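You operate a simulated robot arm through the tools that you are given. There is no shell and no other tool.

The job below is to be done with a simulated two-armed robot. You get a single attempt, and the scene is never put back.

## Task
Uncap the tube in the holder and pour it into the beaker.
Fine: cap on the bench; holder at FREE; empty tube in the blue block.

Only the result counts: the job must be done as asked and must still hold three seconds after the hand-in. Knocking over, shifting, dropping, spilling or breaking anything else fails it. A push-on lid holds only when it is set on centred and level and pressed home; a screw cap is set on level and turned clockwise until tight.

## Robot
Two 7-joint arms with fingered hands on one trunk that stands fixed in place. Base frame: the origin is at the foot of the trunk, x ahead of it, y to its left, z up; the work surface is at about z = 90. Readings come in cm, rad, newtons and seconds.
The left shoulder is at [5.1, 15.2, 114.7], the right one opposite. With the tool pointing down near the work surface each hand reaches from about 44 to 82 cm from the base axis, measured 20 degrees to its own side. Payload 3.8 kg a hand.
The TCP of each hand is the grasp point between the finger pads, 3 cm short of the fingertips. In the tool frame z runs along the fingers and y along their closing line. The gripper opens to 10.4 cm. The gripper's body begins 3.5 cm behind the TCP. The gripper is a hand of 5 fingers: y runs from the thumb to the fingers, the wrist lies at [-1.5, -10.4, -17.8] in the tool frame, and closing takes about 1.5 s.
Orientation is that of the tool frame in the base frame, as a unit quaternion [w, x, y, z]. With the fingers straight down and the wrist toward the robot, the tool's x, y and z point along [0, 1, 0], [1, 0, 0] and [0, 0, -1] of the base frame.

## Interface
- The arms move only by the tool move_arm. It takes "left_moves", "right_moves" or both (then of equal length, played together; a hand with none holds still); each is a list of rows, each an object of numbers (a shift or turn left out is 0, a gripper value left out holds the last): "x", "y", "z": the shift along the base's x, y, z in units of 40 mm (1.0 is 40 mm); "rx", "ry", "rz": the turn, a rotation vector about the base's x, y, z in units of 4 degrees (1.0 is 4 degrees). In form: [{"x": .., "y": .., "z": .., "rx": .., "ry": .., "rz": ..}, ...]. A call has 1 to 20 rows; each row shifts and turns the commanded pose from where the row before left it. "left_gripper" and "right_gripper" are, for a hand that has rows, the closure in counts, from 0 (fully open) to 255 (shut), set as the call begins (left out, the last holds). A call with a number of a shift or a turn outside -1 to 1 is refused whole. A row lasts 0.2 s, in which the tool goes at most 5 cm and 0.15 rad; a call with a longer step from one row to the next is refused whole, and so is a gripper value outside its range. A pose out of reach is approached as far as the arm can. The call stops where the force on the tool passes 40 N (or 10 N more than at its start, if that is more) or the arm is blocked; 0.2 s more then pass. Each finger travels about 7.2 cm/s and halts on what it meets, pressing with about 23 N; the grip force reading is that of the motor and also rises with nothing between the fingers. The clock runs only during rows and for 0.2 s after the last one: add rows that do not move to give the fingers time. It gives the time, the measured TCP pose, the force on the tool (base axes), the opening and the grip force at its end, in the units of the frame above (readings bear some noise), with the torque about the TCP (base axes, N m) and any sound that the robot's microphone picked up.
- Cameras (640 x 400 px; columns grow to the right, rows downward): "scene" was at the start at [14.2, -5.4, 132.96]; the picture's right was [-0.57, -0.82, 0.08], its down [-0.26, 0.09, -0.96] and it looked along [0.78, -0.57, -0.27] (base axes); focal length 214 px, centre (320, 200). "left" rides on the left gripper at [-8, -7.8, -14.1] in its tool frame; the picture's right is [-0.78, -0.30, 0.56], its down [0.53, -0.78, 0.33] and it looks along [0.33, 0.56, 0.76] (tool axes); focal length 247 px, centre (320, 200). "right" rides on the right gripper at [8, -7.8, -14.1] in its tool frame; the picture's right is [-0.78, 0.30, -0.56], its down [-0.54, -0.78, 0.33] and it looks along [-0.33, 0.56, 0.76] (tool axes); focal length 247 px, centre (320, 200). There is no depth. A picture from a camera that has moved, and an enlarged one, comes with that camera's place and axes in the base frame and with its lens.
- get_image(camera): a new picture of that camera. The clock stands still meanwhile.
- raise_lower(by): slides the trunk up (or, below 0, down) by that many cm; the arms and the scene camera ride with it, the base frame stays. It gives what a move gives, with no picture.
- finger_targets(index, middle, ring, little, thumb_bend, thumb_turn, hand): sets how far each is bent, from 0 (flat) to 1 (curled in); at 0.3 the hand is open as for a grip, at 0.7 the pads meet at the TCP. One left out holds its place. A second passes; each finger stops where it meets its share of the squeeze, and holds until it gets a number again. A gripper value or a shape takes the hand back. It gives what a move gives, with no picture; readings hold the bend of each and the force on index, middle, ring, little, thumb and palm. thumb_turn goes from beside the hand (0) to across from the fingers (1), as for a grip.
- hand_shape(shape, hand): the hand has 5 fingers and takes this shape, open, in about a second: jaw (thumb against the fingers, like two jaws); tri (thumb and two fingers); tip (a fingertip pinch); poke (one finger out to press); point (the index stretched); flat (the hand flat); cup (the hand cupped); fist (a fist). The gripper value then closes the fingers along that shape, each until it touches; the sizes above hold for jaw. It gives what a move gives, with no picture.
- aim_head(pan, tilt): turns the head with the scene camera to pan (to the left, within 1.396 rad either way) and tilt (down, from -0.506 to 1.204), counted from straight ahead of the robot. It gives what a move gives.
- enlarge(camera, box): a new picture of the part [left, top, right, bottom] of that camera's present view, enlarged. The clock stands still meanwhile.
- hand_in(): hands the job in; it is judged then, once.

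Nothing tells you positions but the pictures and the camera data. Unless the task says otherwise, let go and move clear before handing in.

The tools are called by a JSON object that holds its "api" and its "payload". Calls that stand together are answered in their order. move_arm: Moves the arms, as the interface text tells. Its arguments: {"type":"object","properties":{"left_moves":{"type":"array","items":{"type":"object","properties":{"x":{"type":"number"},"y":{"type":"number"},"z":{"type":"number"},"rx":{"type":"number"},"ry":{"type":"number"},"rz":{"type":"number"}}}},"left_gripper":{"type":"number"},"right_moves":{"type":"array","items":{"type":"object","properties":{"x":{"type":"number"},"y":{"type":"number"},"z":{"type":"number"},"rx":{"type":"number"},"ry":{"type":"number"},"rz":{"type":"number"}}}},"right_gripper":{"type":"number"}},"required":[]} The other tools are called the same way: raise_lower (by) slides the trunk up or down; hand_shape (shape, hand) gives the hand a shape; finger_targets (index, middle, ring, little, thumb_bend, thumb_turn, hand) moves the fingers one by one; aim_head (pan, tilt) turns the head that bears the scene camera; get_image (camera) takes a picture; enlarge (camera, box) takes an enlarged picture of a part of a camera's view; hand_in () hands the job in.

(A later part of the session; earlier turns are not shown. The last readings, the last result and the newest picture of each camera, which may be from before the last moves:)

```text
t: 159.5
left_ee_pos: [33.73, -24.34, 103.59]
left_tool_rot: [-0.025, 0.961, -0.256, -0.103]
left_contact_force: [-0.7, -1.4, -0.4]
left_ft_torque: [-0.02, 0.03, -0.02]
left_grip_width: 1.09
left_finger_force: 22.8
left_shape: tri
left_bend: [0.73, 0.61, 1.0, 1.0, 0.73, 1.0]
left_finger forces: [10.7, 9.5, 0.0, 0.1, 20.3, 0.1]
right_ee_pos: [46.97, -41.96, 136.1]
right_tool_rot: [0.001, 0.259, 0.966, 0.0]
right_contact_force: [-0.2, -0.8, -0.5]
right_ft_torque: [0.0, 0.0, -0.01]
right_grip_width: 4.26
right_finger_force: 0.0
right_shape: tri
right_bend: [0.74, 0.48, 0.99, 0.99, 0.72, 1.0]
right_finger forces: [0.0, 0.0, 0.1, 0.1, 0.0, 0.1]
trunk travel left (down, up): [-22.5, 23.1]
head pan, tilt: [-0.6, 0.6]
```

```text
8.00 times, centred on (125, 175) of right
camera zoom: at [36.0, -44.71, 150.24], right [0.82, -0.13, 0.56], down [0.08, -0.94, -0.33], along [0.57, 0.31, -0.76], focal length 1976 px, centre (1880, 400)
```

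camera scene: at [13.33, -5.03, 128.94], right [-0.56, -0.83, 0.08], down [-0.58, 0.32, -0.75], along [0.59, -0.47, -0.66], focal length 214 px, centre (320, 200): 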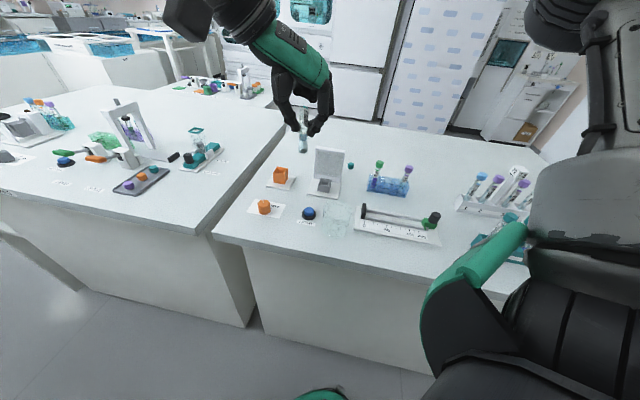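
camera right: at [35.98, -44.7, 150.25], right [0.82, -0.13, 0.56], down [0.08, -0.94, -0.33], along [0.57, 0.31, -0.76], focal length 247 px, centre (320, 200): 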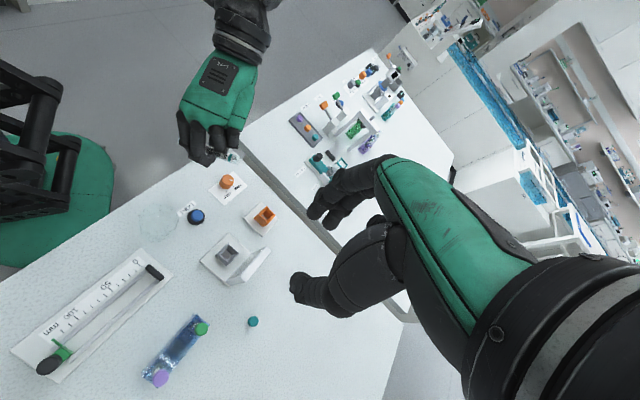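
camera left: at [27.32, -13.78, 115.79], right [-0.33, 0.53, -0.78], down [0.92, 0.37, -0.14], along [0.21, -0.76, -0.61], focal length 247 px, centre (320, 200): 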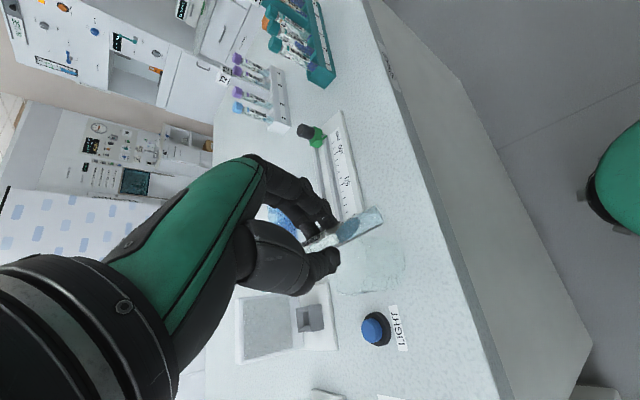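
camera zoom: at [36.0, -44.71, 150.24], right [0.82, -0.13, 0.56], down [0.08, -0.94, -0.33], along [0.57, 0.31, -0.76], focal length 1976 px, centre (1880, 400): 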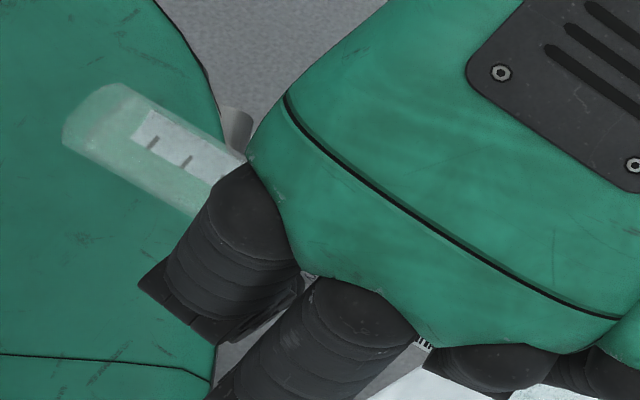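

The tube is clear and empty, the beaker holds the blue liquid, and no spill is visible. Now I'll retreat: rising first while un-tipping.

{"api": "move_arm", "payload": {"left_moves": [{"z": 0.2, "rx": -0.2778, "ry": -0.4811}, {"z": 0.2, "rx": -0.2778, "ry": -0.4811}, {"z": 0.25, "rx": -0.2778, "ry": -0.4811}, {"z": 0.25, "rx": -0.2778, "ry": -0.4811}, {"z": 0.3, "rx": -0.2778, "ry": -0.4811}, {"z": 0.3, "rx": -0.2778, "ry": -0.4811}, {"x": 0.2, "z": 0.3, "rx": -0.2778, "ry": -0.4811}, {"x": 0.2, "z": 0.3, "rx": -0.2778, "ry": -0.4811}, {"x": 0.2, "z": 0.3, "rx": -0.2778, "ry": -0.4811}, {"x": 0.2, "z": 0.3, "rx": -0.2778, "ry": -0.4811}, {}]}}

{"api": "get_image", "payload": {"camera": "scene"}}

{"api": "enlarge", "payload": {"camera": "right", "box": [90, 100, 250, 260]}}

```text
t: 161.9
left_ee_pos: [36.9, -24.45, 114.3]
left_tool_rot: [0.022, 0.962, -0.258, 0.083]
left_contact_force: [-0.3, 0.2, 0.4]
left_ft_torque: [-0.02, -0.03, 0.01]
left_grip_width: 1.07
left_finger_force: 23.3
left_shape: tri
left_bend: [0.73, 0.61, 1.0, 1.0, 0.73, 1.0]
left_finger forces: [10.7, 9.5, 0.0, 0.0, 20.3, 0.0]
right_ee_pos: [46.9, -41.84, 136.04]
right_tool_rot: [0.001, 0.26, 0.966, 0.0]
right_contact_force: [0.3, -0.1, 1.2]
right_ft_torque: [-0.01, 0.0, 0.02]
right_grip_width: 4.25
right_finger_force: 0.1
right_shape: tri
right_bend: [0.74, 0.48, 0.99, 0.99, 0.72, 1.0]
right_finger forces: [0.1, 0.1, 0.0, 0.0, 0.0, 0.0]
trunk travel left (down, up): [-22.5, 23.1]
head pan, tilt: [-0.6, 0.6]
```

```text
taken
camera scene: at [13.35, -5.05, 128.93], right [-0.56, -0.83, 0.08], down [-0.58, 0.32, -0.75], along [0.59, -0.47, -0.66], focal length 214 px, centre (320, 200)
```

scene: 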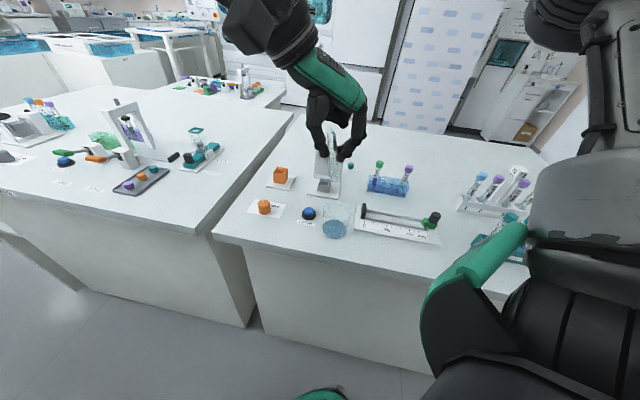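

```text
2.50 times, centred on (170, 180) of right
camera zoom: at [36.01, -44.71, 150.24], right [0.82, -0.13, 0.56], down [0.08, -0.94, -0.33], along [0.57, 0.31, -0.76], focal length 617 px, centre (695, 250)
```

zoom: 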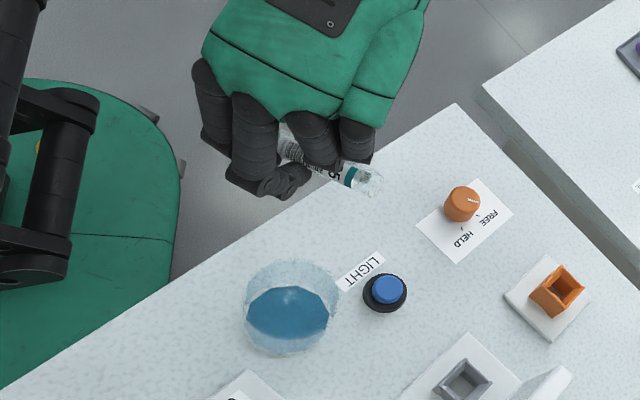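

{"api": "move_arm", "payload": {"left_moves": [{"x": 0.22, "y": -0.031, "z": 0.145, "rx": -0.5556, "ry": -0.9622}, {"x": 0.22, "y": -0.031, "z": 0.145, "rx": -0.5556, "ry": -0.9622}, {"x": 0.22, "y": -0.031, "z": 0.145, "rx": -0.5556, "ry": -0.9622}, {"x": 0.22, "y": -0.031, "z": 0.145, "rx": -0.5556, "ry": -0.9622}, {"x": 0.22, "y": -0.031, "z": 0.145, "rx": -0.5556, "ry": -0.9622}, {"x": 0.22, "y": -0.031, "z": 0.145, "rx": -0.5556, "ry": -0.9622}, {"x": 0.22, "y": -0.031, "z": 0.145, "rx": -0.5556, "ry": -0.9622}, {"x": 0.22, "y": -0.031, "z": 0.145, "rx": -0.5556, "ry": -0.9622}, {"x": 0.22, "y": -0.031, "z": 0.145, "rx": -0.5556, "ry": -0.9622}, {"x": 0.22, "y": -0.031, "z": 0.145, "rx": -0.5556, "ry": -0.9622}, {"x": 0.22, "y": -0.031, "z": 0.145, "rx": -0.5556, "ry": -0.9622}, {"x": 0.22, "y": -0.031, "z": 0.145, "rx": -0.5556, "ry": -0.9622}, {"x": 0.22, "y": -0.031, "z": 0.145, "rx": -0.5556, "ry": -0.9622}, {"x": 0.22, "y": -0.031, "z": 0.145, "rx": -0.5556, "ry": -0.9622}, {"x": 0.22, "y": -0.031, "z": 0.145, "rx": -0.5556, "ry": -0.9622}, {}]}}

{"api": "get_image", "payload": {"camera": "scene"}}

{"api": "enlarge", "payload": {"camera": "right", "box": [160, 60, 340, 220]}}

{"api": "enlarge", "payload": {"camera": "left", "box": [240, 140, 420, 290]}}

```text
t: 165.3
left_ee_pos: [50.11, -26.23, 123.18]
left_tool_rot: [0.16, 0.758, -0.203, 0.599]
left_contact_force: [1.1, -0.4, -0.6]
left_ft_torque: [0.01, 0.02, 0.01]
left_grip_width: 1.09
left_finger_force: 22.9
left_shape: tri
left_bend: [0.73, 0.61, 1.0, 1.0, 0.73, 1.0]
left_finger forces: [10.7, 9.3, 0.1, 0.0, 20.3, 0.0]
right_ee_pos: [46.97, -41.77, 136.09]
right_tool_rot: [0.0, 0.258, 0.966, 0.001]
right_contact_force: [-0.5, -0.1, 0.8]
right_ft_torque: [0.03, 0.02, -0.01]
right_grip_width: 4.3
right_finger_force: 0.1
right_shape: tri
right_bend: [0.74, 0.48, 0.99, 0.99, 0.72, 1.0]
right_finger forces: [0.0, 0.1, 0.0, 0.0, 0.1, 0.0]
trunk travel left (down, up): [-22.5, 23.1]
head pan, tilt: [-0.6, 0.6]
```

```text
taken
camera scene: at [13.32, -5.05, 128.94], right [-0.56, -0.83, 0.08], down [-0.58, 0.32, -0.75], along [0.59, -0.47, -0.66], focal length 214 px, centre (320, 200)
```

scene: 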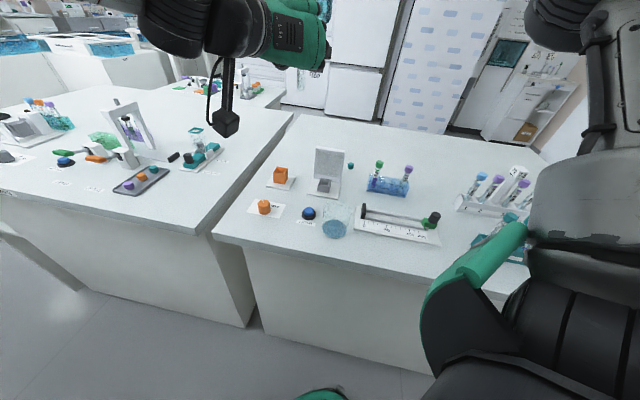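

```text
2.50 times, centred on (250, 140) of right
camera zoom: at [35.97, -44.72, 150.25], right [0.82, -0.13, 0.56], down [0.08, -0.94, -0.33], along [0.57, 0.31, -0.76], focal length 617 px, centre (495, 350)
```

zoom: 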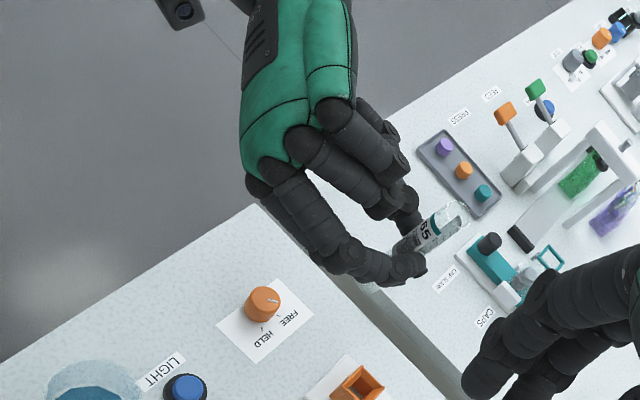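

```text
2.67 times, centred on (330, 215) of left
camera zoom: at [40.42, -11.86, 118.62], right [0.46, 0.08, -0.88], down [0.78, 0.45, 0.44], along [0.43, -0.89, 0.15], focal length 659 px, centre (293, 160)
```

zoom: 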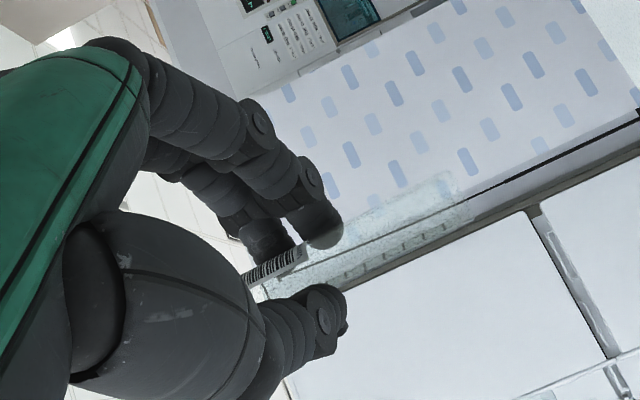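

The tube is upright again in the left hand. Bringing the right hand back above its mouth for the return handover.

{"api": "move_arm", "payload": {"right_moves": [{"x": 0.24, "y": 0.695}, {"x": 0.24, "y": 0.695}, {"x": 0.24, "y": 0.695}, {"x": 0.24, "y": 0.695}, {"x": 0.24, "y": 0.695}, {}, {}], "right_gripper": 110}}

{"api": "enlarge", "payload": {"camera": "right", "box": [195, 150, 385, 320]}}

{"api": "get_image", "payload": {"camera": "scene"}}

```text
t: 166.9
left_ee_pos: [50.0, -26.38, 123.09]
left_tool_rot: [0.16, 0.759, -0.203, 0.598]
left_contact_force: [0.1, 0.9, 0.1]
left_ft_torque: [0.02, -0.03, 0.0]
left_grip_width: 1.08
left_finger_force: 23.0
left_shape: tri
left_bend: [0.73, 0.61, 1.0, 1.0, 0.73, 1.0]
left_finger forces: [10.7, 9.3, 0.0, 0.1, 20.2, 0.0]
right_ee_pos: [51.66, -28.03, 136.07]
right_tool_rot: [0.0, 0.259, 0.966, 0.0]
right_contact_force: [0.4, -0.1, -1.2]
right_ft_torque: [-0.05, 0.01, -0.01]
right_grip_width: 5.89
right_finger_force: 0.0
right_shape: tri
right_bend: [0.74, 0.42, 0.99, 0.99, 0.66, 1.0]
right_finger forces: [0.0, 0.0, 0.0, 0.1, 0.0, 0.1]
trunk travel left (down, up): [-22.5, 23.1]
head pan, tilt: [-0.6, 0.6]
```

```text
2.35 times, centred on (290, 235) of right
camera zoom: at [40.82, -30.81, 150.23], right [0.82, -0.13, 0.56], down [0.07, -0.94, -0.33], along [0.57, 0.31, -0.76], focal length 581 px, centre (391, 118)
```

zoom: 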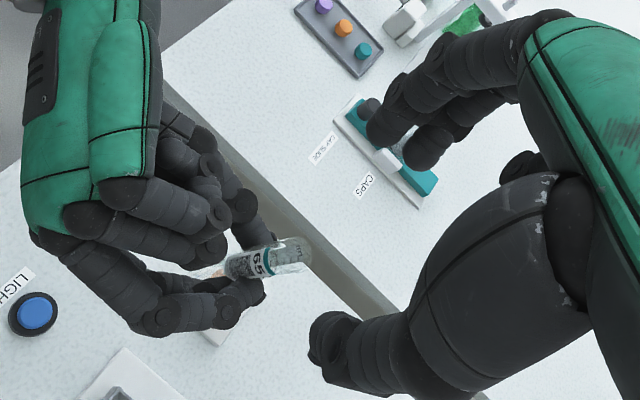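

```text
taken
camera scene: at [13.34, -5.05, 128.93], right [-0.56, -0.83, 0.08], down [-0.58, 0.32, -0.75], along [0.59, -0.47, -0.66], focal length 214 px, centre (320, 200)
```

scene: 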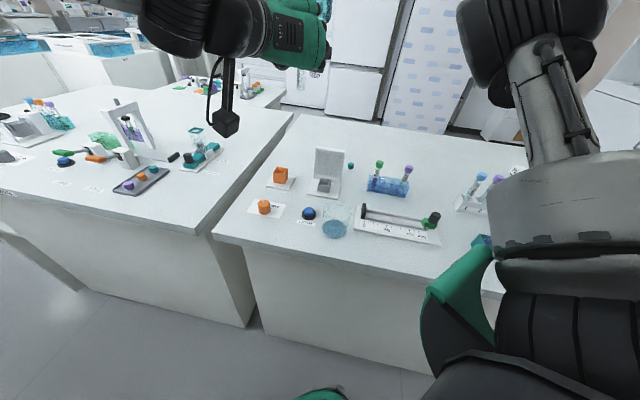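

{"api": "move_arm", "payload": {"left_moves": [{"rx": -0.4375, "ry": -0.7578}, {"rx": -0.4375, "ry": -0.7578}, {}, {}]}}

{"api": "enlarge", "payload": {"camera": "right", "box": [230, 190, 340, 290]}}

```text
t: 167.9
left_ee_pos: [50.06, -26.33, 123.03]
left_tool_rot: [0.172, 0.72, -0.194, 0.643]
left_contact_force: [-0.2, 0.4, 0.0]
left_ft_torque: [0.01, 0.0, 0.02]
left_grip_width: 1.09
left_finger_force: 23.4
left_shape: tri
left_bend: [0.73, 0.61, 1.0, 1.0, 0.73, 1.0]
left_finger forces: [10.7, 9.3, 0.0, 0.0, 20.2, 0.0]
right_ee_pos: [51.81, -28.12, 136.08]
right_tool_rot: [0.0, 0.258, 0.966, 0.0]
right_contact_force: [-0.3, -0.3, 0.7]
right_ft_torque: [-0.01, -0.01, 0.03]
right_grip_width: 5.88
right_finger_force: 0.1
right_shape: tri
right_bend: [0.74, 0.42, 0.99, 0.99, 0.66, 1.0]
right_finger forces: [0.0, 0.1, 0.0, 0.1, 0.1, 0.0]
trunk travel left (down, up): [-22.5, 23.1]
head pan, tilt: [-0.6, 0.6]
```

```text
4.00 times, centred on (285, 240) of right
camera zoom: at [40.81, -30.81, 150.23], right [0.82, -0.13, 0.56], down [0.08, -0.94, -0.33], along [0.57, 0.31, -0.76], focal length 988 px, centre (460, 40)
```

zoom: 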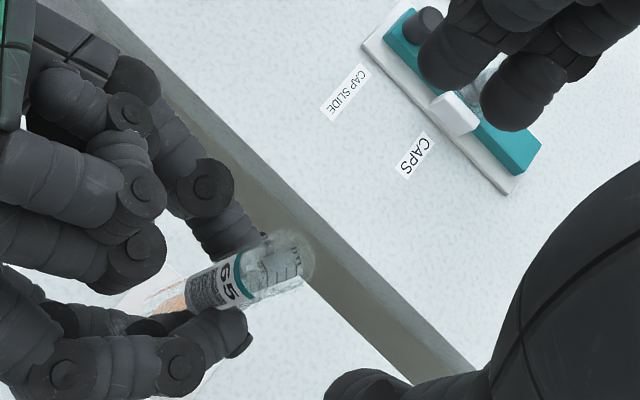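

{"api": "move_arm", "payload": {"right_moves": [{"z": -0.4}, {"z": -0.4}, {"z": -0.4}, {"z": -0.35}, {}]}}

{"api": "enlarge", "payload": {"camera": "right", "box": [225, 170, 385, 300]}}

{"api": "enlarge", "payload": {"camera": "left", "box": [220, 130, 420, 300]}}

```text
t: 169.1
left_ee_pos: [50.07, -26.28, 123.09]
left_tool_rot: [0.172, 0.72, -0.193, 0.644]
left_contact_force: [0.0, 0.1, -0.4]
left_ft_torque: [0.0, -0.03, 0.01]
left_grip_width: 1.06
left_finger_force: 23.3
left_shape: tri
left_bend: [0.73, 0.61, 1.0, 1.0, 0.73, 1.0]
left_finger forces: [10.7, 9.3, 0.1, 0.1, 20.2, 0.0]
right_ee_pos: [51.74, -28.01, 129.87]
right_tool_rot: [0.0, 0.259, 0.966, 0.0]
right_contact_force: [0.0, -0.5, 0.7]
right_ft_torque: [-0.01, 0.0, 0.0]
right_grip_width: 5.86
right_finger_force: 0.1
right_shape: tri
right_bend: [0.74, 0.42, 0.99, 0.99, 0.66, 1.0]
right_finger forces: [0.1, 0.1, 0.0, 0.0, 0.0, 0.0]
trunk travel left (down, up): [-22.5, 23.1]
head pan, tilt: [-0.6, 0.6]
```

```text
3.08 times, centred on (305, 235) of right
camera zoom: at [40.83, -30.82, 144.02], right [0.82, -0.13, 0.56], down [0.08, -0.94, -0.33], along [0.57, 0.31, -0.76], focal length 760 px, centre (366, 92)
```

zoom: 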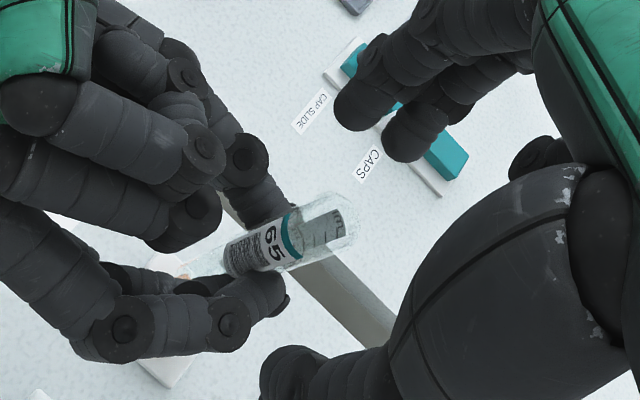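

```text
2.35 times, centred on (320, 215) of left
camera zoom: at [40.99, -12.17, 116.76], right [0.55, 0.02, -0.83], down [0.73, 0.48, 0.49], along [0.41, -0.88, 0.25], focal length 581 px, centre (320, 165)
```

zoom: 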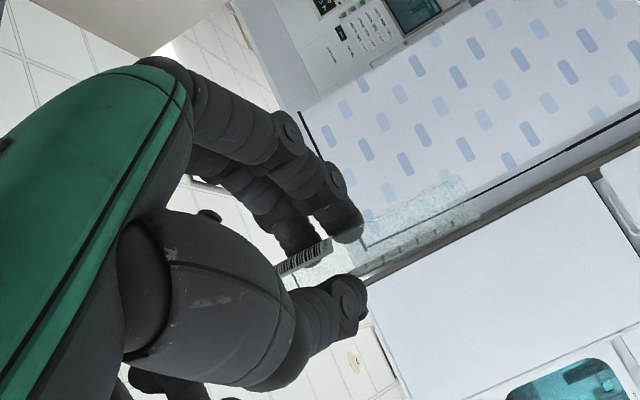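

{"api": "move_arm", "payload": {"right_moves": [{"z": -0.13}, {"z": -0.12}, {}]}}

{"api": "move_arm", "payload": {"right_moves": [{}, {}, {}, {}, {}, {}, {}, {}, {}], "right_gripper": 255}}

{"api": "enlarge", "payload": {"camera": "right", "box": [225, 170, 385, 300]}}

```text
t: 169.9
left_ee_pos: [49.94, -26.24, 122.94]
left_tool_rot: [0.172, 0.72, -0.193, 0.643]
left_contact_force: [-0.9, 0.3, -0.4]
left_ft_torque: [-0.02, 0.04, 0.02]
left_grip_width: 1.08
left_finger_force: 22.7
left_shape: tri
left_bend: [0.73, 0.61, 1.0, 1.0, 0.73, 1.0]
left_finger forces: [10.7, 9.3, 0.0, 0.0, 20.1, 0.0]
right_ee_pos: [51.81, -27.85, 128.78]
right_tool_rot: [0.0, 0.259, 0.966, 0.001]
right_contact_force: [0.0, -0.7, 0.2]
right_ft_torque: [-0.02, 0.02, 0.02]
right_grip_width: 5.89
right_finger_force: 0.0
right_shape: tri
right_bend: [0.74, 0.42, 0.99, 0.99, 0.66, 1.0]
right_finger forces: [0.0, 0.0, 0.0, 0.0, 0.1, 0.1]
trunk travel left (down, up): [-22.5, 23.1]
head pan, tilt: [-0.6, 0.6]
```

```text
t: 171.9
left_ee_pos: [50.12, -26.27, 123.03]
left_tool_rot: [0.173, 0.721, -0.193, 0.643]
left_contact_force: [0.2, 0.9, 2.0]
left_ft_torque: [-0.13, -0.01, 0.06]
left_grip_width: 1.08
left_finger_force: 23.2
left_shape: tri
left_bend: [0.73, 0.61, 1.0, 1.0, 0.73, 1.0]
left_finger forces: [11.5, 9.3, 0.1, 0.1, 21.7, 0.0]
right_ee_pos: [51.69, -27.97, 128.77]
right_tool_rot: [0.0, 0.26, 0.966, -0.001]
right_contact_force: [-0.7, -0.8, -2.2]
right_ft_torque: [0.0, 0.03, -0.04]
right_grip_width: 0.37
right_finger_force: 22.9
right_shape: tri
right_bend: [0.72, 0.71, 1.0, 1.0, 0.73, 1.0]
right_finger forces: [13.6, 0.0, 0.1, 0.0, 18.2, 0.1]
trunk travel left (down, up): [-22.5, 23.1]
head pan, tilt: [-0.6, 0.6]
```

```text
3.08 times, centred on (305, 235) of right
camera zoom: at [40.83, -30.83, 143.03], right [0.82, -0.13, 0.56], down [0.08, -0.94, -0.33], along [0.57, 0.31, -0.76], focal length 760 px, centre (366, 92)
```

zoom: 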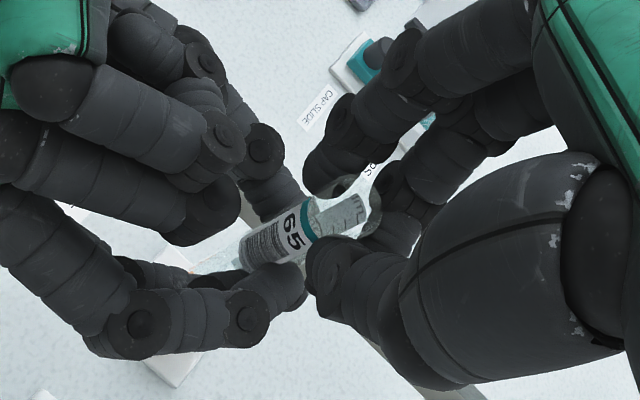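

The right hand has the tube's top again. Now the left hand opens and backs away.

{"api": "move_arm", "payload": {"left_moves": [{}, {}, {}, {}, {}, {}], "left_gripper": 110}}

{"api": "enlarge", "payload": {"camera": "right", "box": [195, 170, 385, 320]}}

```text
t: 173.3
left_ee_pos: [50.06, -26.36, 123.15]
left_tool_rot: [0.172, 0.721, -0.193, 0.643]
left_contact_force: [0.2, 0.3, 0.5]
left_ft_torque: [0.0, 0.0, 0.0]
left_grip_width: 5.87
left_finger_force: 0.0
left_shape: tri
left_bend: [0.74, 0.42, 0.99, 0.99, 0.66, 1.0]
left_finger forces: [0.0, 0.0, 0.0, 0.0, 0.0, 0.0]
right_ee_pos: [51.69, -28.05, 128.75]
right_tool_rot: [0.0, 0.258, 0.966, 0.001]
right_contact_force: [0.2, -0.3, 0.8]
right_ft_torque: [-0.01, 0.0, -0.01]
right_grip_width: 0.38
right_finger_force: 23.0
right_shape: tri
right_bend: [0.71, 0.71, 1.0, 1.0, 0.73, 1.0]
right_finger forces: [14.0, 0.0, 0.0, 0.0, 19.8, 0.0]
trunk travel left (down, up): [-22.5, 23.1]
head pan, tilt: [-0.6, 0.6]
```

```text
2.67 times, centred on (290, 245) of right
camera zoom: at [40.82, -30.83, 143.03], right [0.82, -0.13, 0.56], down [0.08, -0.94, -0.33], along [0.57, 0.31, -0.76], focal length 659 px, centre (400, 80)
```

zoom: 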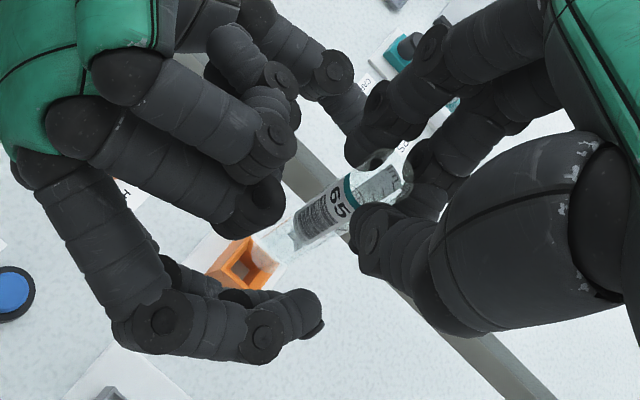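

{"api": "move_arm", "payload": {"left_moves": [{"x": -0.3, "y": 0.173}, {"x": -0.43, "y": 0.25}, {"x": -0.43, "y": 0.25}, {"x": -0.43, "y": 0.25}, {"y": 0.6}, {"y": 0.6}, {"y": 0.6}, {"y": 0.6}, {"y": 0.6}, {}]}}

{"api": "enlarge", "payload": {"camera": "right", "box": [195, 170, 385, 320]}}

{"api": "enlarge", "payload": {"camera": "scene", "box": [240, 10, 380, 120]}}

```text
t: 175.5
left_ee_pos: [43.7, -10.7, 122.95]
left_tool_rot: [0.173, 0.721, -0.193, 0.643]
left_contact_force: [-1.3, -0.2, -0.1]
left_ft_torque: [-0.01, -0.01, -0.03]
left_grip_width: 5.88
left_finger_force: 0.1
left_shape: tri
left_bend: [0.74, 0.42, 0.99, 0.99, 0.66, 1.0]
left_finger forces: [0.1, 0.0, 0.0, 0.0, 0.1, 0.0]
right_ee_pos: [51.69, -28.05, 128.75]
right_tool_rot: [0.0, 0.259, 0.966, 0.0]
right_contact_force: [0.5, -0.2, -0.8]
right_ft_torque: [0.06, 0.02, 0.04]
right_grip_width: 0.36
right_finger_force: 23.3
right_shape: tri
right_bend: [0.71, 0.71, 1.0, 1.0, 0.73, 1.0]
right_finger forces: [14.0, 0.0, 0.0, 0.0, 20.0, 0.0]
trunk travel left (down, up): [-22.5, 23.1]
head pan, tilt: [-0.6, 0.6]
```

```text
2.67 times, centred on (290, 245) of right
camera zoom: at [40.83, -30.89, 143.01], right [0.82, -0.13, 0.56], down [0.08, -0.94, -0.33], along [0.57, 0.32, -0.76], focal length 659 px, centre (400, 80)
```

zoom: 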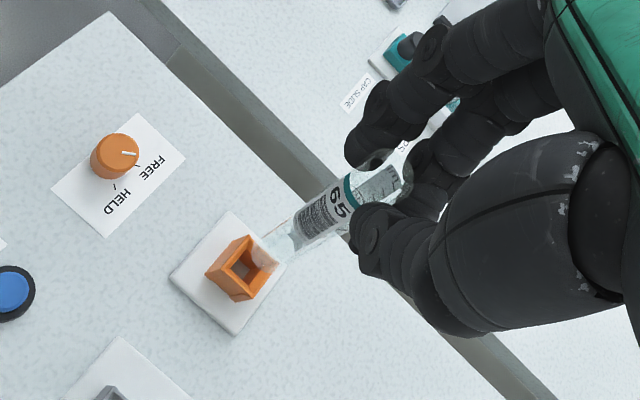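

```text
3.64 times, centred on (310, 65) of scene
camera zoom: at [13.36, -5.08, 128.93], right [-0.56, -0.83, 0.08], down [-0.58, 0.32, -0.75], along [0.59, -0.47, -0.66], focal length 780 px, centre (356, 691)
```

zoom: 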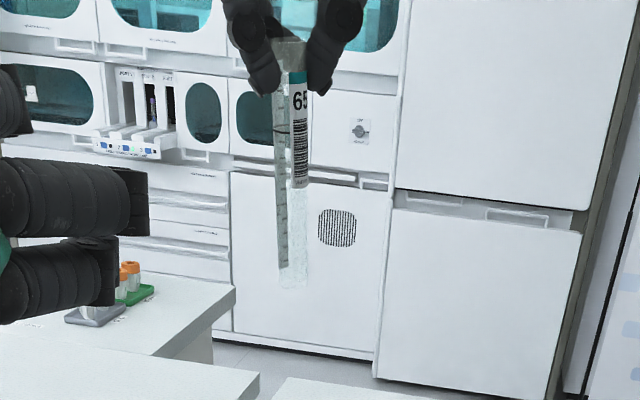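

The tube hangs straight from the right hand. Now I'll carry it towards the blue block, yawing so the fingers close across the block rather than along its row of tubes.

{"api": "move_arm", "payload": {"right_moves": [{"x": -0.09, "y": -0.22, "z": -0.04, "rz": -1}, {"x": -0.09, "y": -0.22, "z": -0.04, "rz": -1}, {"x": -0.09, "y": -0.22, "z": -0.04, "rz": -1}, {"x": -0.09, "y": -0.22, "z": -0.04, "rz": -1}, {"x": -0.09, "y": -0.22, "z": -0.04, "rz": -1}, {"x": -0.09, "y": -0.22, "z": -0.04, "rz": -1}, {"x": -0.09, "y": -0.22, "z": -0.04, "rz": -1}, {"x": -0.09, "y": -0.22, "z": -0.04, "rz": -1}, {"x": -0.09, "y": -0.22, "z": -0.04, "rz": -1}, {"x": -0.09, "y": -0.22, "z": -0.04, "rz": -1}, {"x": -0.09, "y": -0.22, "z": -0.04, "rz": -1}, {"x": -0.09, "y": -0.22, "z": -0.04, "rz": -1}, {"x": -0.09, "y": -0.22, "z": -0.04, "rz": -1}, {"x": -0.09, "y": -0.22, "z": -0.04, "rz": -1}, {}]}}

{"api": "move_arm", "payload": {"right_moves": [{"x": -0.09, "y": -0.22, "z": -0.04, "rz": -1}, {"x": -0.09, "y": -0.22, "z": -0.04, "rz": -1}, {"x": -0.09, "y": -0.22, "z": -0.04, "rz": -1}, {"x": -0.09, "y": -0.22, "z": -0.04, "rz": -1}, {"x": -0.09, "y": -0.22, "z": -0.04, "rz": -1}, {"x": -0.09, "y": -0.22, "z": -0.04, "rz": -1}, {"x": -0.09, "y": -0.22, "z": -0.04, "rz": -1}, {"x": -0.09, "y": -0.22, "z": -0.04, "rz": -1}, {"x": -0.09, "y": -0.22, "z": -0.04, "rz": -1}, {"x": -0.09, "y": -0.22, "z": -0.04, "rz": -1}, {"x": -0.09, "y": -0.22, "z": -0.04, "rz": -1}, {"x": -0.09, "y": -0.22, "z": -0.04, "rz": -1}, {"x": -0.09, "y": -0.22, "z": -0.04, "rz": -1}, {}, {}]}}

{"api": "get_image", "payload": {"camera": "scene"}}

{"api": "get_image", "payload": {"camera": "right"}}

```text
t: 178.7
left_ee_pos: [43.7, -10.7, 123.01]
left_tool_rot: [0.172, 0.721, -0.193, 0.643]
left_contact_force: [0.0, -0.3, 0.4]
left_ft_torque: [-0.01, -0.01, -0.01]
left_grip_width: 5.87
left_finger_force: 0.1
left_shape: tri
left_bend: [0.74, 0.42, 0.99, 0.99, 0.66, 1.0]
left_finger forces: [0.1, 0.1, 0.0, 0.0, 0.0, 0.0]
right_ee_pos: [46.71, -40.31, 126.61]
right_tool_rot: [0.0, 0.682, 0.732, -0.001]
right_contact_force: [-0.7, -0.6, -0.5]
right_ft_torque: [-0.03, 0.05, 0.04]
right_grip_width: 0.38
right_finger_force: 22.8
right_shape: tri
right_bend: [0.71, 0.71, 1.0, 1.0, 0.73, 1.0]
right_finger forces: [14.2, 0.0, 0.0, 0.1, 19.9, 0.0]
trunk travel left (down, up): [-22.5, 23.1]
head pan, tilt: [-0.6, 0.6]
```

```text
t: 181.9
left_ee_pos: [43.71, -10.67, 123.07]
left_tool_rot: [0.172, 0.721, -0.193, 0.643]
left_contact_force: [0.7, 0.5, -1.6]
left_ft_torque: [0.01, -0.03, 0.0]
left_grip_width: 5.87
left_finger_force: 0.0
left_shape: tri
left_bend: [0.74, 0.42, 0.99, 0.99, 0.66, 1.0]
left_finger forces: [0.1, 0.0, 0.0, 0.0, 0.0, 0.0]
right_ee_pos: [42.01, -51.77, 124.53]
right_tool_rot: [0.0, 0.934, 0.359, 0.0]
right_contact_force: [-0.1, -0.1, 0.1]
right_ft_torque: [-0.02, -0.01, 0.0]
right_grip_width: 0.38
right_finger_force: 23.6
right_shape: tri
right_bend: [0.71, 0.71, 1.0, 1.0, 0.73, 1.0]
right_finger forces: [14.1, 0.0, 0.0, 0.0, 20.1, 0.0]
trunk travel left (down, up): [-22.5, 23.1]
head pan, tilt: [-0.6, 0.6]
```

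```text
taken
camera scene: at [13.34, -5.04, 128.93], right [-0.56, -0.83, 0.08], down [-0.58, 0.32, -0.75], along [0.59, -0.47, -0.66], focal length 214 px, centre (320, 200)
```

scene: 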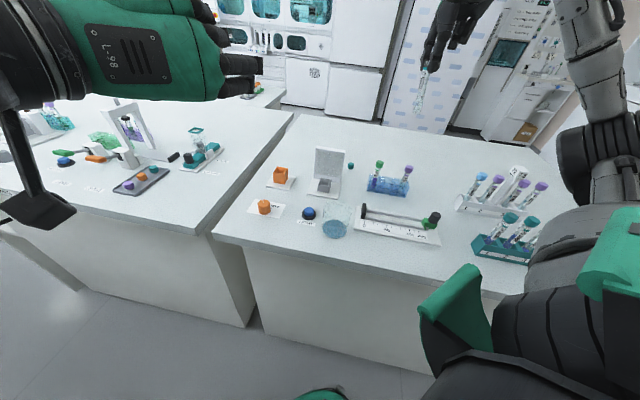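

```text
taken
camera right: at [42.65, -40.76, 138.73], right [-0.38, -0.74, 0.56], down [-0.92, 0.22, -0.33], along [0.12, -0.64, -0.76], focal length 247 px, centre (320, 200)
```

right: 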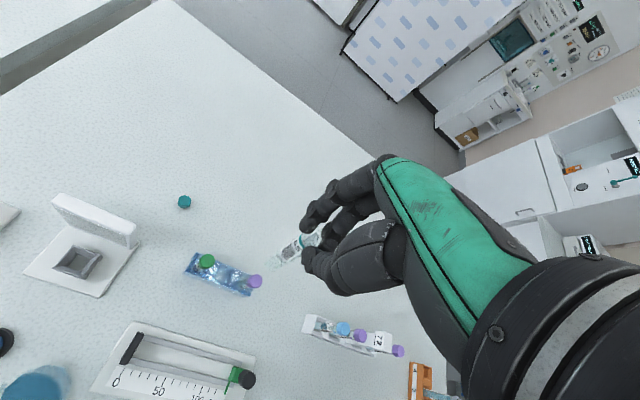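

{"api": "enlarge", "payload": {"camera": "right", "box": [180, 240, 270, 305]}}

{"api": "enlarge", "payload": {"camera": "scene", "box": [358, 150, 418, 200]}}

{"api": "enlarge", "payload": {"camera": "right", "box": [250, 200, 370, 290]}}

```text
6.15 times, centred on (225, 272) of right
camera zoom: at [42.65, -40.76, 138.73], right [-0.38, -0.74, 0.56], down [-0.92, 0.22, -0.33], along [0.12, -0.64, -0.76], focal length 1520 px, centre (905, -246)
```

zoom: 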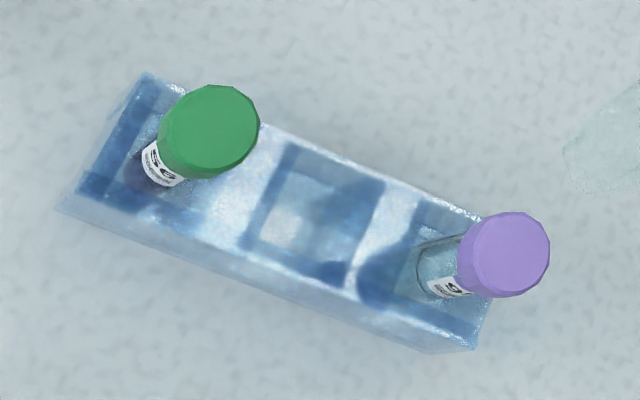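

```text
8.00 times, centred on (388, 175) of scene
camera zoom: at [13.34, -5.04, 128.93], right [-0.56, -0.83, 0.08], down [-0.58, 0.32, -0.75], along [0.59, -0.47, -0.66], focal length 1716 px, centre (-224, 400)
```

zoom: 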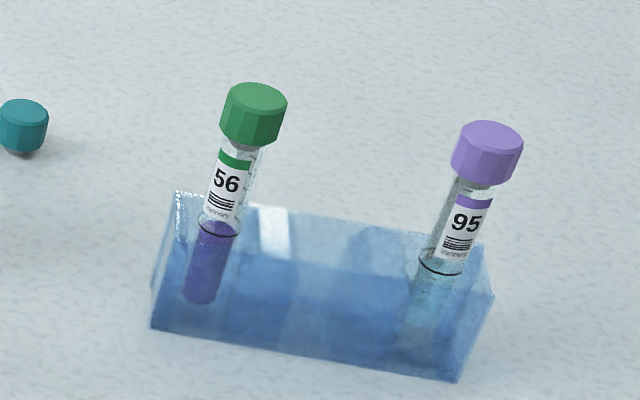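

```text
4.44 times, centred on (310, 245) of right
camera zoom: at [42.65, -40.76, 138.73], right [-0.38, -0.74, 0.56], down [-0.92, 0.22, -0.33], along [0.12, -0.64, -0.76], focal length 1098 px, centre (364, 0)
```

zoom: 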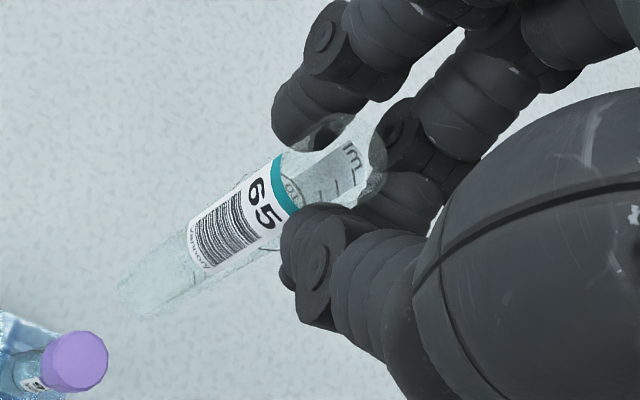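

{"api": "enlarge", "payload": {"camera": "scene", "box": [385, 40, 465, 130]}}

```text
4.44 times, centred on (425, 85) of scene
camera zoom: at [13.34, -5.04, 128.93], right [-0.56, -0.83, 0.08], down [-0.58, 0.32, -0.75], along [0.59, -0.47, -0.66], focal length 953 px, centre (-147, 711)
```

zoom: 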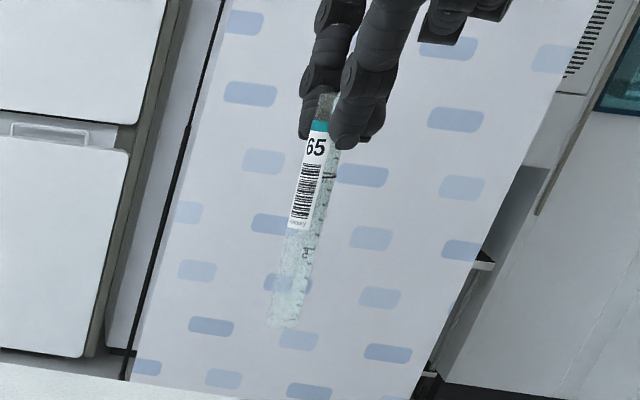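

The tube leans roughly 8° in the grip (mouth towards +x), so I'll tilt the hand a little to bring the tube vertical, then recheck from both cameras.

{"api": "move_arm", "payload": {"right_moves": [{"rx": 0.24, "ry": -0.667}, {"rx": 0.24, "ry": -0.667}, {"rx": 0.24, "ry": -0.667}, {"z": -0.5}, {"z": -0.5}, {}, {}]}}

{"api": "enlarge", "payload": {"camera": "scene", "box": [375, 60, 455, 150]}}

{"api": "enlarge", "payload": {"camera": "right", "box": [230, 200, 370, 310]}}

```text
t: 183.5
left_ee_pos: [43.8, -10.62, 123.0]
left_tool_rot: [0.171, 0.721, -0.193, 0.643]
left_contact_force: [-0.2, -0.1, 0.5]
left_ft_torque: [-0.01, -0.01, -0.02]
left_grip_width: 5.9
left_finger_force: 0.1
left_shape: tri
left_bend: [0.74, 0.42, 0.99, 0.99, 0.66, 1.0]
left_finger forces: [0.1, 0.0, 0.0, 0.1, 0.0, 0.1]
right_ee_pos: [41.98, -51.65, 120.63]
right_tool_rot: [0.001, 0.931, 0.357, 0.074]
right_contact_force: [-1.1, -0.8, 0.2]
right_ft_torque: [-0.01, -0.03, 0.02]
right_grip_width: 0.35
right_finger_force: 23.2
right_shape: tri
right_bend: [0.71, 0.71, 1.0, 1.0, 0.73, 1.0]
right_finger forces: [14.2, 0.0, 0.0, 0.1, 20.3, 0.0]
trunk travel left (down, up): [-22.5, 23.1]
head pan, tilt: [-0.6, 0.6]
```

```text
4.44 times, centred on (415, 105) of scene
camera zoom: at [13.34, -5.04, 128.93], right [-0.56, -0.83, 0.08], down [-0.58, 0.32, -0.75], along [0.59, -0.47, -0.66], focal length 953 px, centre (-102, 622)
```

zoom: 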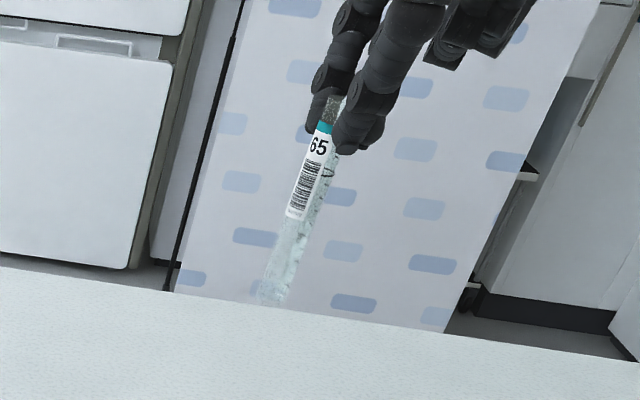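

```text
3.64 times, centred on (300, 255) of right
camera zoom: at [40.63, -41.43, 135.26], right [-0.45, -0.77, 0.46], down [-0.86, 0.24, -0.45], along [0.23, -0.6, -0.77], focal length 898 px, centre (393, 0)
```

zoom: 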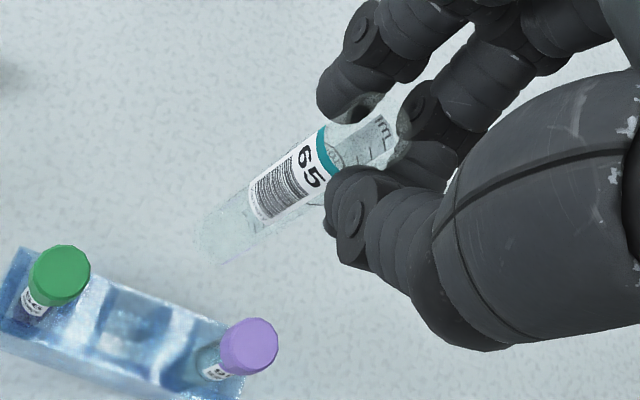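

{"api": "move_arm", "payload": {"right_moves": [{"rx": 0.65, "ry": 0.25}, {"rx": 0.65, "ry": 0.25}, {}, {}]}}

{"api": "enlarge", "payload": {"camera": "scene", "box": [375, 60, 455, 150]}}

{"api": "enlarge", "payload": {"camera": "right", "box": [190, 190, 370, 330]}}

```text
t: 184.5
left_ee_pos: [43.83, -10.6, 122.98]
left_tool_rot: [0.172, 0.721, -0.194, 0.643]
left_contact_force: [0.1, -0.5, -0.3]
left_ft_torque: [-0.02, 0.03, 0.0]
left_grip_width: 5.85
left_finger_force: 0.0
left_shape: tri
left_bend: [0.74, 0.42, 0.99, 0.99, 0.66, 1.0]
left_finger forces: [0.0, 0.0, 0.0, 0.1, 0.0, 0.0]
right_ee_pos: [41.92, -51.73, 120.62]
right_tool_rot: [-0.047, 0.932, 0.353, 0.074]
right_contact_force: [0.4, 0.1, 0.3]
right_ft_torque: [-0.01, 0.02, 0.02]
right_grip_width: 0.37
right_finger_force: 22.8
right_shape: tri
right_bend: [0.71, 0.71, 1.0, 1.0, 0.73, 1.0]
right_finger forces: [14.2, 0.0, 0.0, 0.1, 20.4, 0.0]
trunk travel left (down, up): [-22.5, 23.1]
head pan, tilt: [-0.6, 0.6]
```

```text
4.44 times, centred on (415, 105) of scene
camera zoom: at [13.34, -5.04, 128.93], right [-0.56, -0.83, 0.08], down [-0.58, 0.32, -0.75], along [0.59, -0.47, -0.66], focal length 953 px, centre (-102, 622)
```

zoom: 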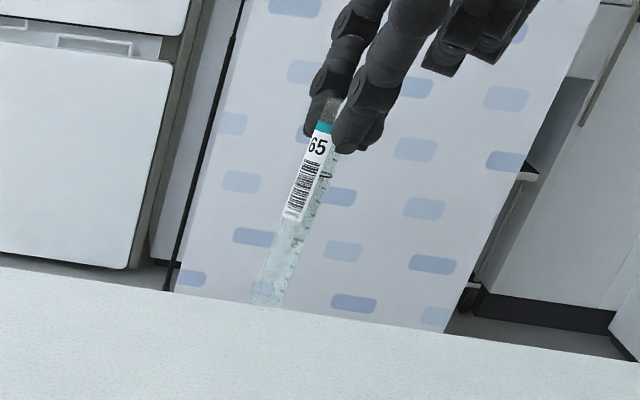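

```text
2.86 times, centred on (280, 260) of right
camera zoom: at [41.16, -42.82, 136.17], right [-0.43, -0.8, 0.4], down [-0.88, 0.28, -0.39], along [0.2, -0.53, -0.83], focal length 706 px, centre (434, 29)
```

zoom: 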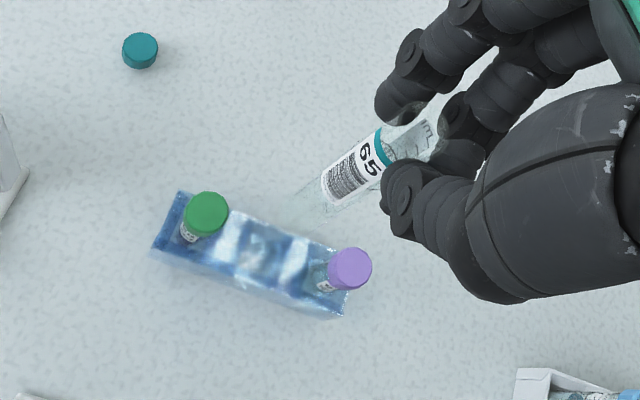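

{"api": "move_arm", "payload": {"right_moves": [{"x": -0.16, "y": -0.17, "rx": 0.4, "ry": 0.3}, {"z": -0.5}, {"z": -0.6}, {"z": -0.6}, {"z": -0.6}, {"z": -0.5}, {"z": -0.3}, {}, {}]}}

{"api": "enlarge", "payload": {"camera": "scene", "box": [345, 100, 435, 200]}}

{"api": "enlarge", "payload": {"camera": "right", "box": [200, 180, 370, 320]}}

```text
t: 186.5
left_ee_pos: [43.66, -10.59, 123.01]
left_tool_rot: [0.172, 0.721, -0.193, 0.643]
left_contact_force: [-0.7, 0.4, 0.2]
left_ft_torque: [0.01, -0.02, 0.0]
left_grip_width: 5.86
left_finger_force: 0.0
left_shape: tri
left_bend: [0.74, 0.42, 0.99, 0.99, 0.66, 1.0]
left_finger forces: [0.0, 0.0, 0.0, 0.0, 0.0, 0.1]
right_ee_pos: [41.31, -52.46, 108.19]
right_tool_rot: [-0.063, 0.931, 0.352, 0.069]
right_contact_force: [-1.0, 1.2, 0.2]
right_ft_torque: [-0.01, 0.02, -0.01]
right_grip_width: 0.34
right_finger_force: 22.9
right_shape: tri
right_bend: [0.71, 0.71, 1.0, 1.0, 0.73, 1.0]
right_finger forces: [14.3, 0.0, 0.0, 0.0, 20.8, 0.0]
trunk travel left (down, up): [-22.5, 23.1]
head pan, tilt: [-0.6, 0.6]
```

```text
4.00 times, centred on (390, 150) of scene
camera zoom: at [13.34, -5.04, 128.93], right [-0.56, -0.83, 0.08], down [-0.58, 0.32, -0.75], along [0.59, -0.47, -0.66], focal length 858 px, centre (40, 400)
```

zoom: 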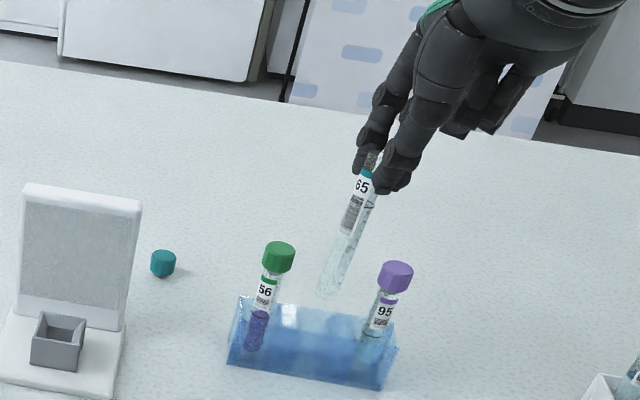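

```text
2.86 times, centred on (285, 250) of right
camera zoom: at [40.74, -43.94, 124.04], right [-0.43, -0.82, 0.39], down [-0.89, 0.29, -0.37], along [0.19, -0.5, -0.84], focal length 706 px, centre (420, 57)
```

zoom: 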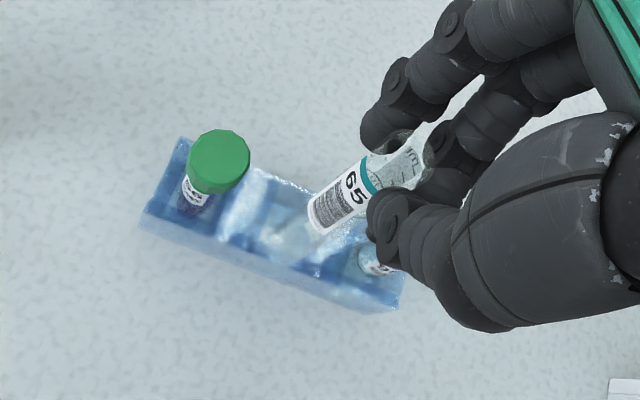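

{"api": "enlarge", "payload": {"camera": "right", "box": [230, 215, 310, 285]}}

{"api": "enlarge", "payload": {"camera": "scene", "box": [378, 155, 434, 195]}}

```text
5.71 times, centred on (270, 250) of right
camera zoom: at [40.74, -43.94, 124.04], right [-0.43, -0.82, 0.39], down [-0.89, 0.29, -0.37], along [0.19, -0.5, -0.84], focal length 1411 px, centre (606, -86)
```

zoom: 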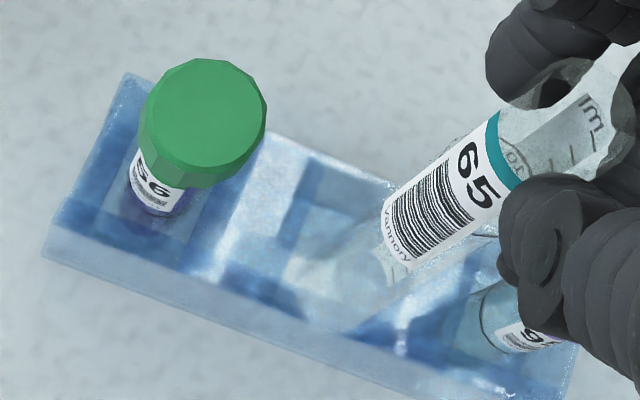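

```text
10.00 times, centred on (406, 175) of scene
camera zoom: at [13.34, -5.04, 128.93], right [-0.56, -0.83, 0.08], down [-0.58, 0.32, -0.75], along [0.59, -0.47, -0.66], focal length 2145 px, centre (-540, 450)
```

zoom: 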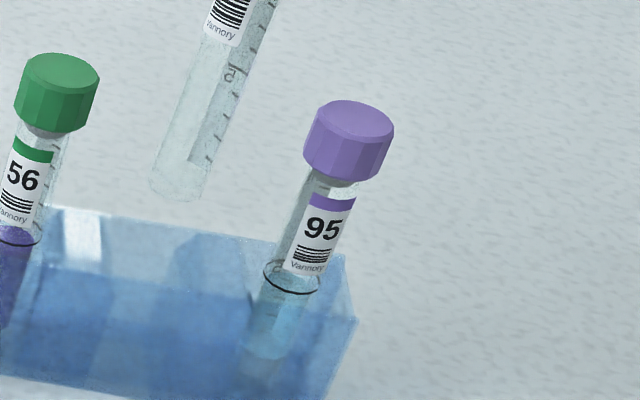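

{"api": "enlarge", "payload": {"camera": "right", "box": [252, 235, 300, 271]}}

{"api": "enlarge", "payload": {"camera": "left", "box": [200, 0, 640, 300]}}

```text
11.11 times, centred on (276, 253) of right
camera zoom: at [40.74, -43.94, 124.04], right [-0.43, -0.82, 0.39], down [-0.89, 0.29, -0.37], along [0.19, -0.5, -0.84], focal length 2744 px, centre (809, -389)
```

zoom: 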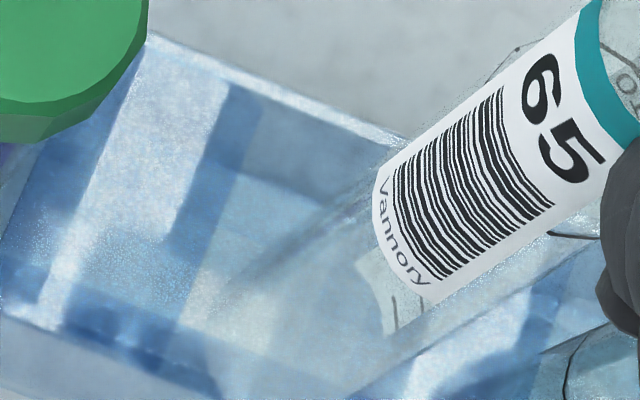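

```text
1.33 times, centred on (420, 150) of left
camera zoom: at [34.61, 3.51, 116.75], right [0.55, 0.02, -0.83], down [0.73, 0.48, 0.49], along [0.41, -0.88, 0.25], focal length 329 px, centre (187, 267)
```

zoom: 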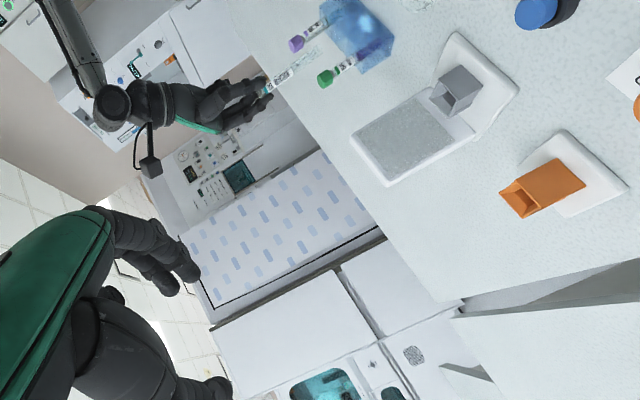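

{"api": "enlarge", "payload": {"camera": "left", "box": [360, 5, 480, 85]}}

{"api": "enlarge", "payload": {"camera": "right", "box": [240, 215, 330, 285]}}

```text
5.00 times, centred on (420, 45) of left
camera zoom: at [34.61, 3.51, 116.75], right [0.55, 0.02, -0.83], down [0.73, 0.48, 0.49], along [0.41, -0.88, 0.25], focal length 1235 px, centre (-180, 975)
```

zoom: 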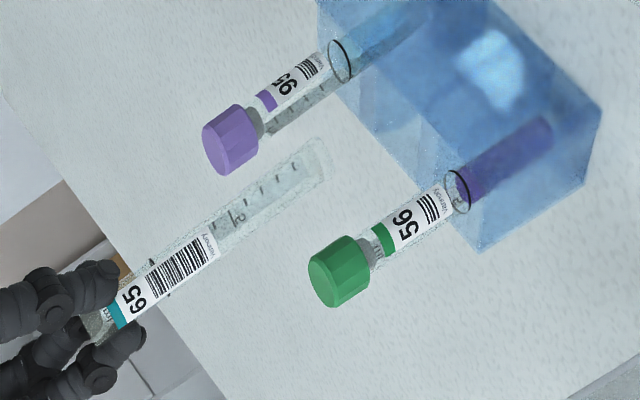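

```text
5.71 times, centred on (285, 250) of right
camera zoom: at [40.74, -43.94, 124.04], right [-0.43, -0.82, 0.39], down [-0.89, 0.29, -0.37], along [0.19, -0.5, -0.84], focal length 1411 px, centre (520, -86)
```

zoom: 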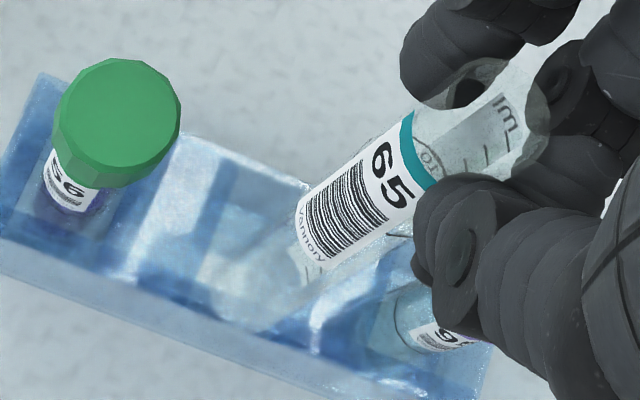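

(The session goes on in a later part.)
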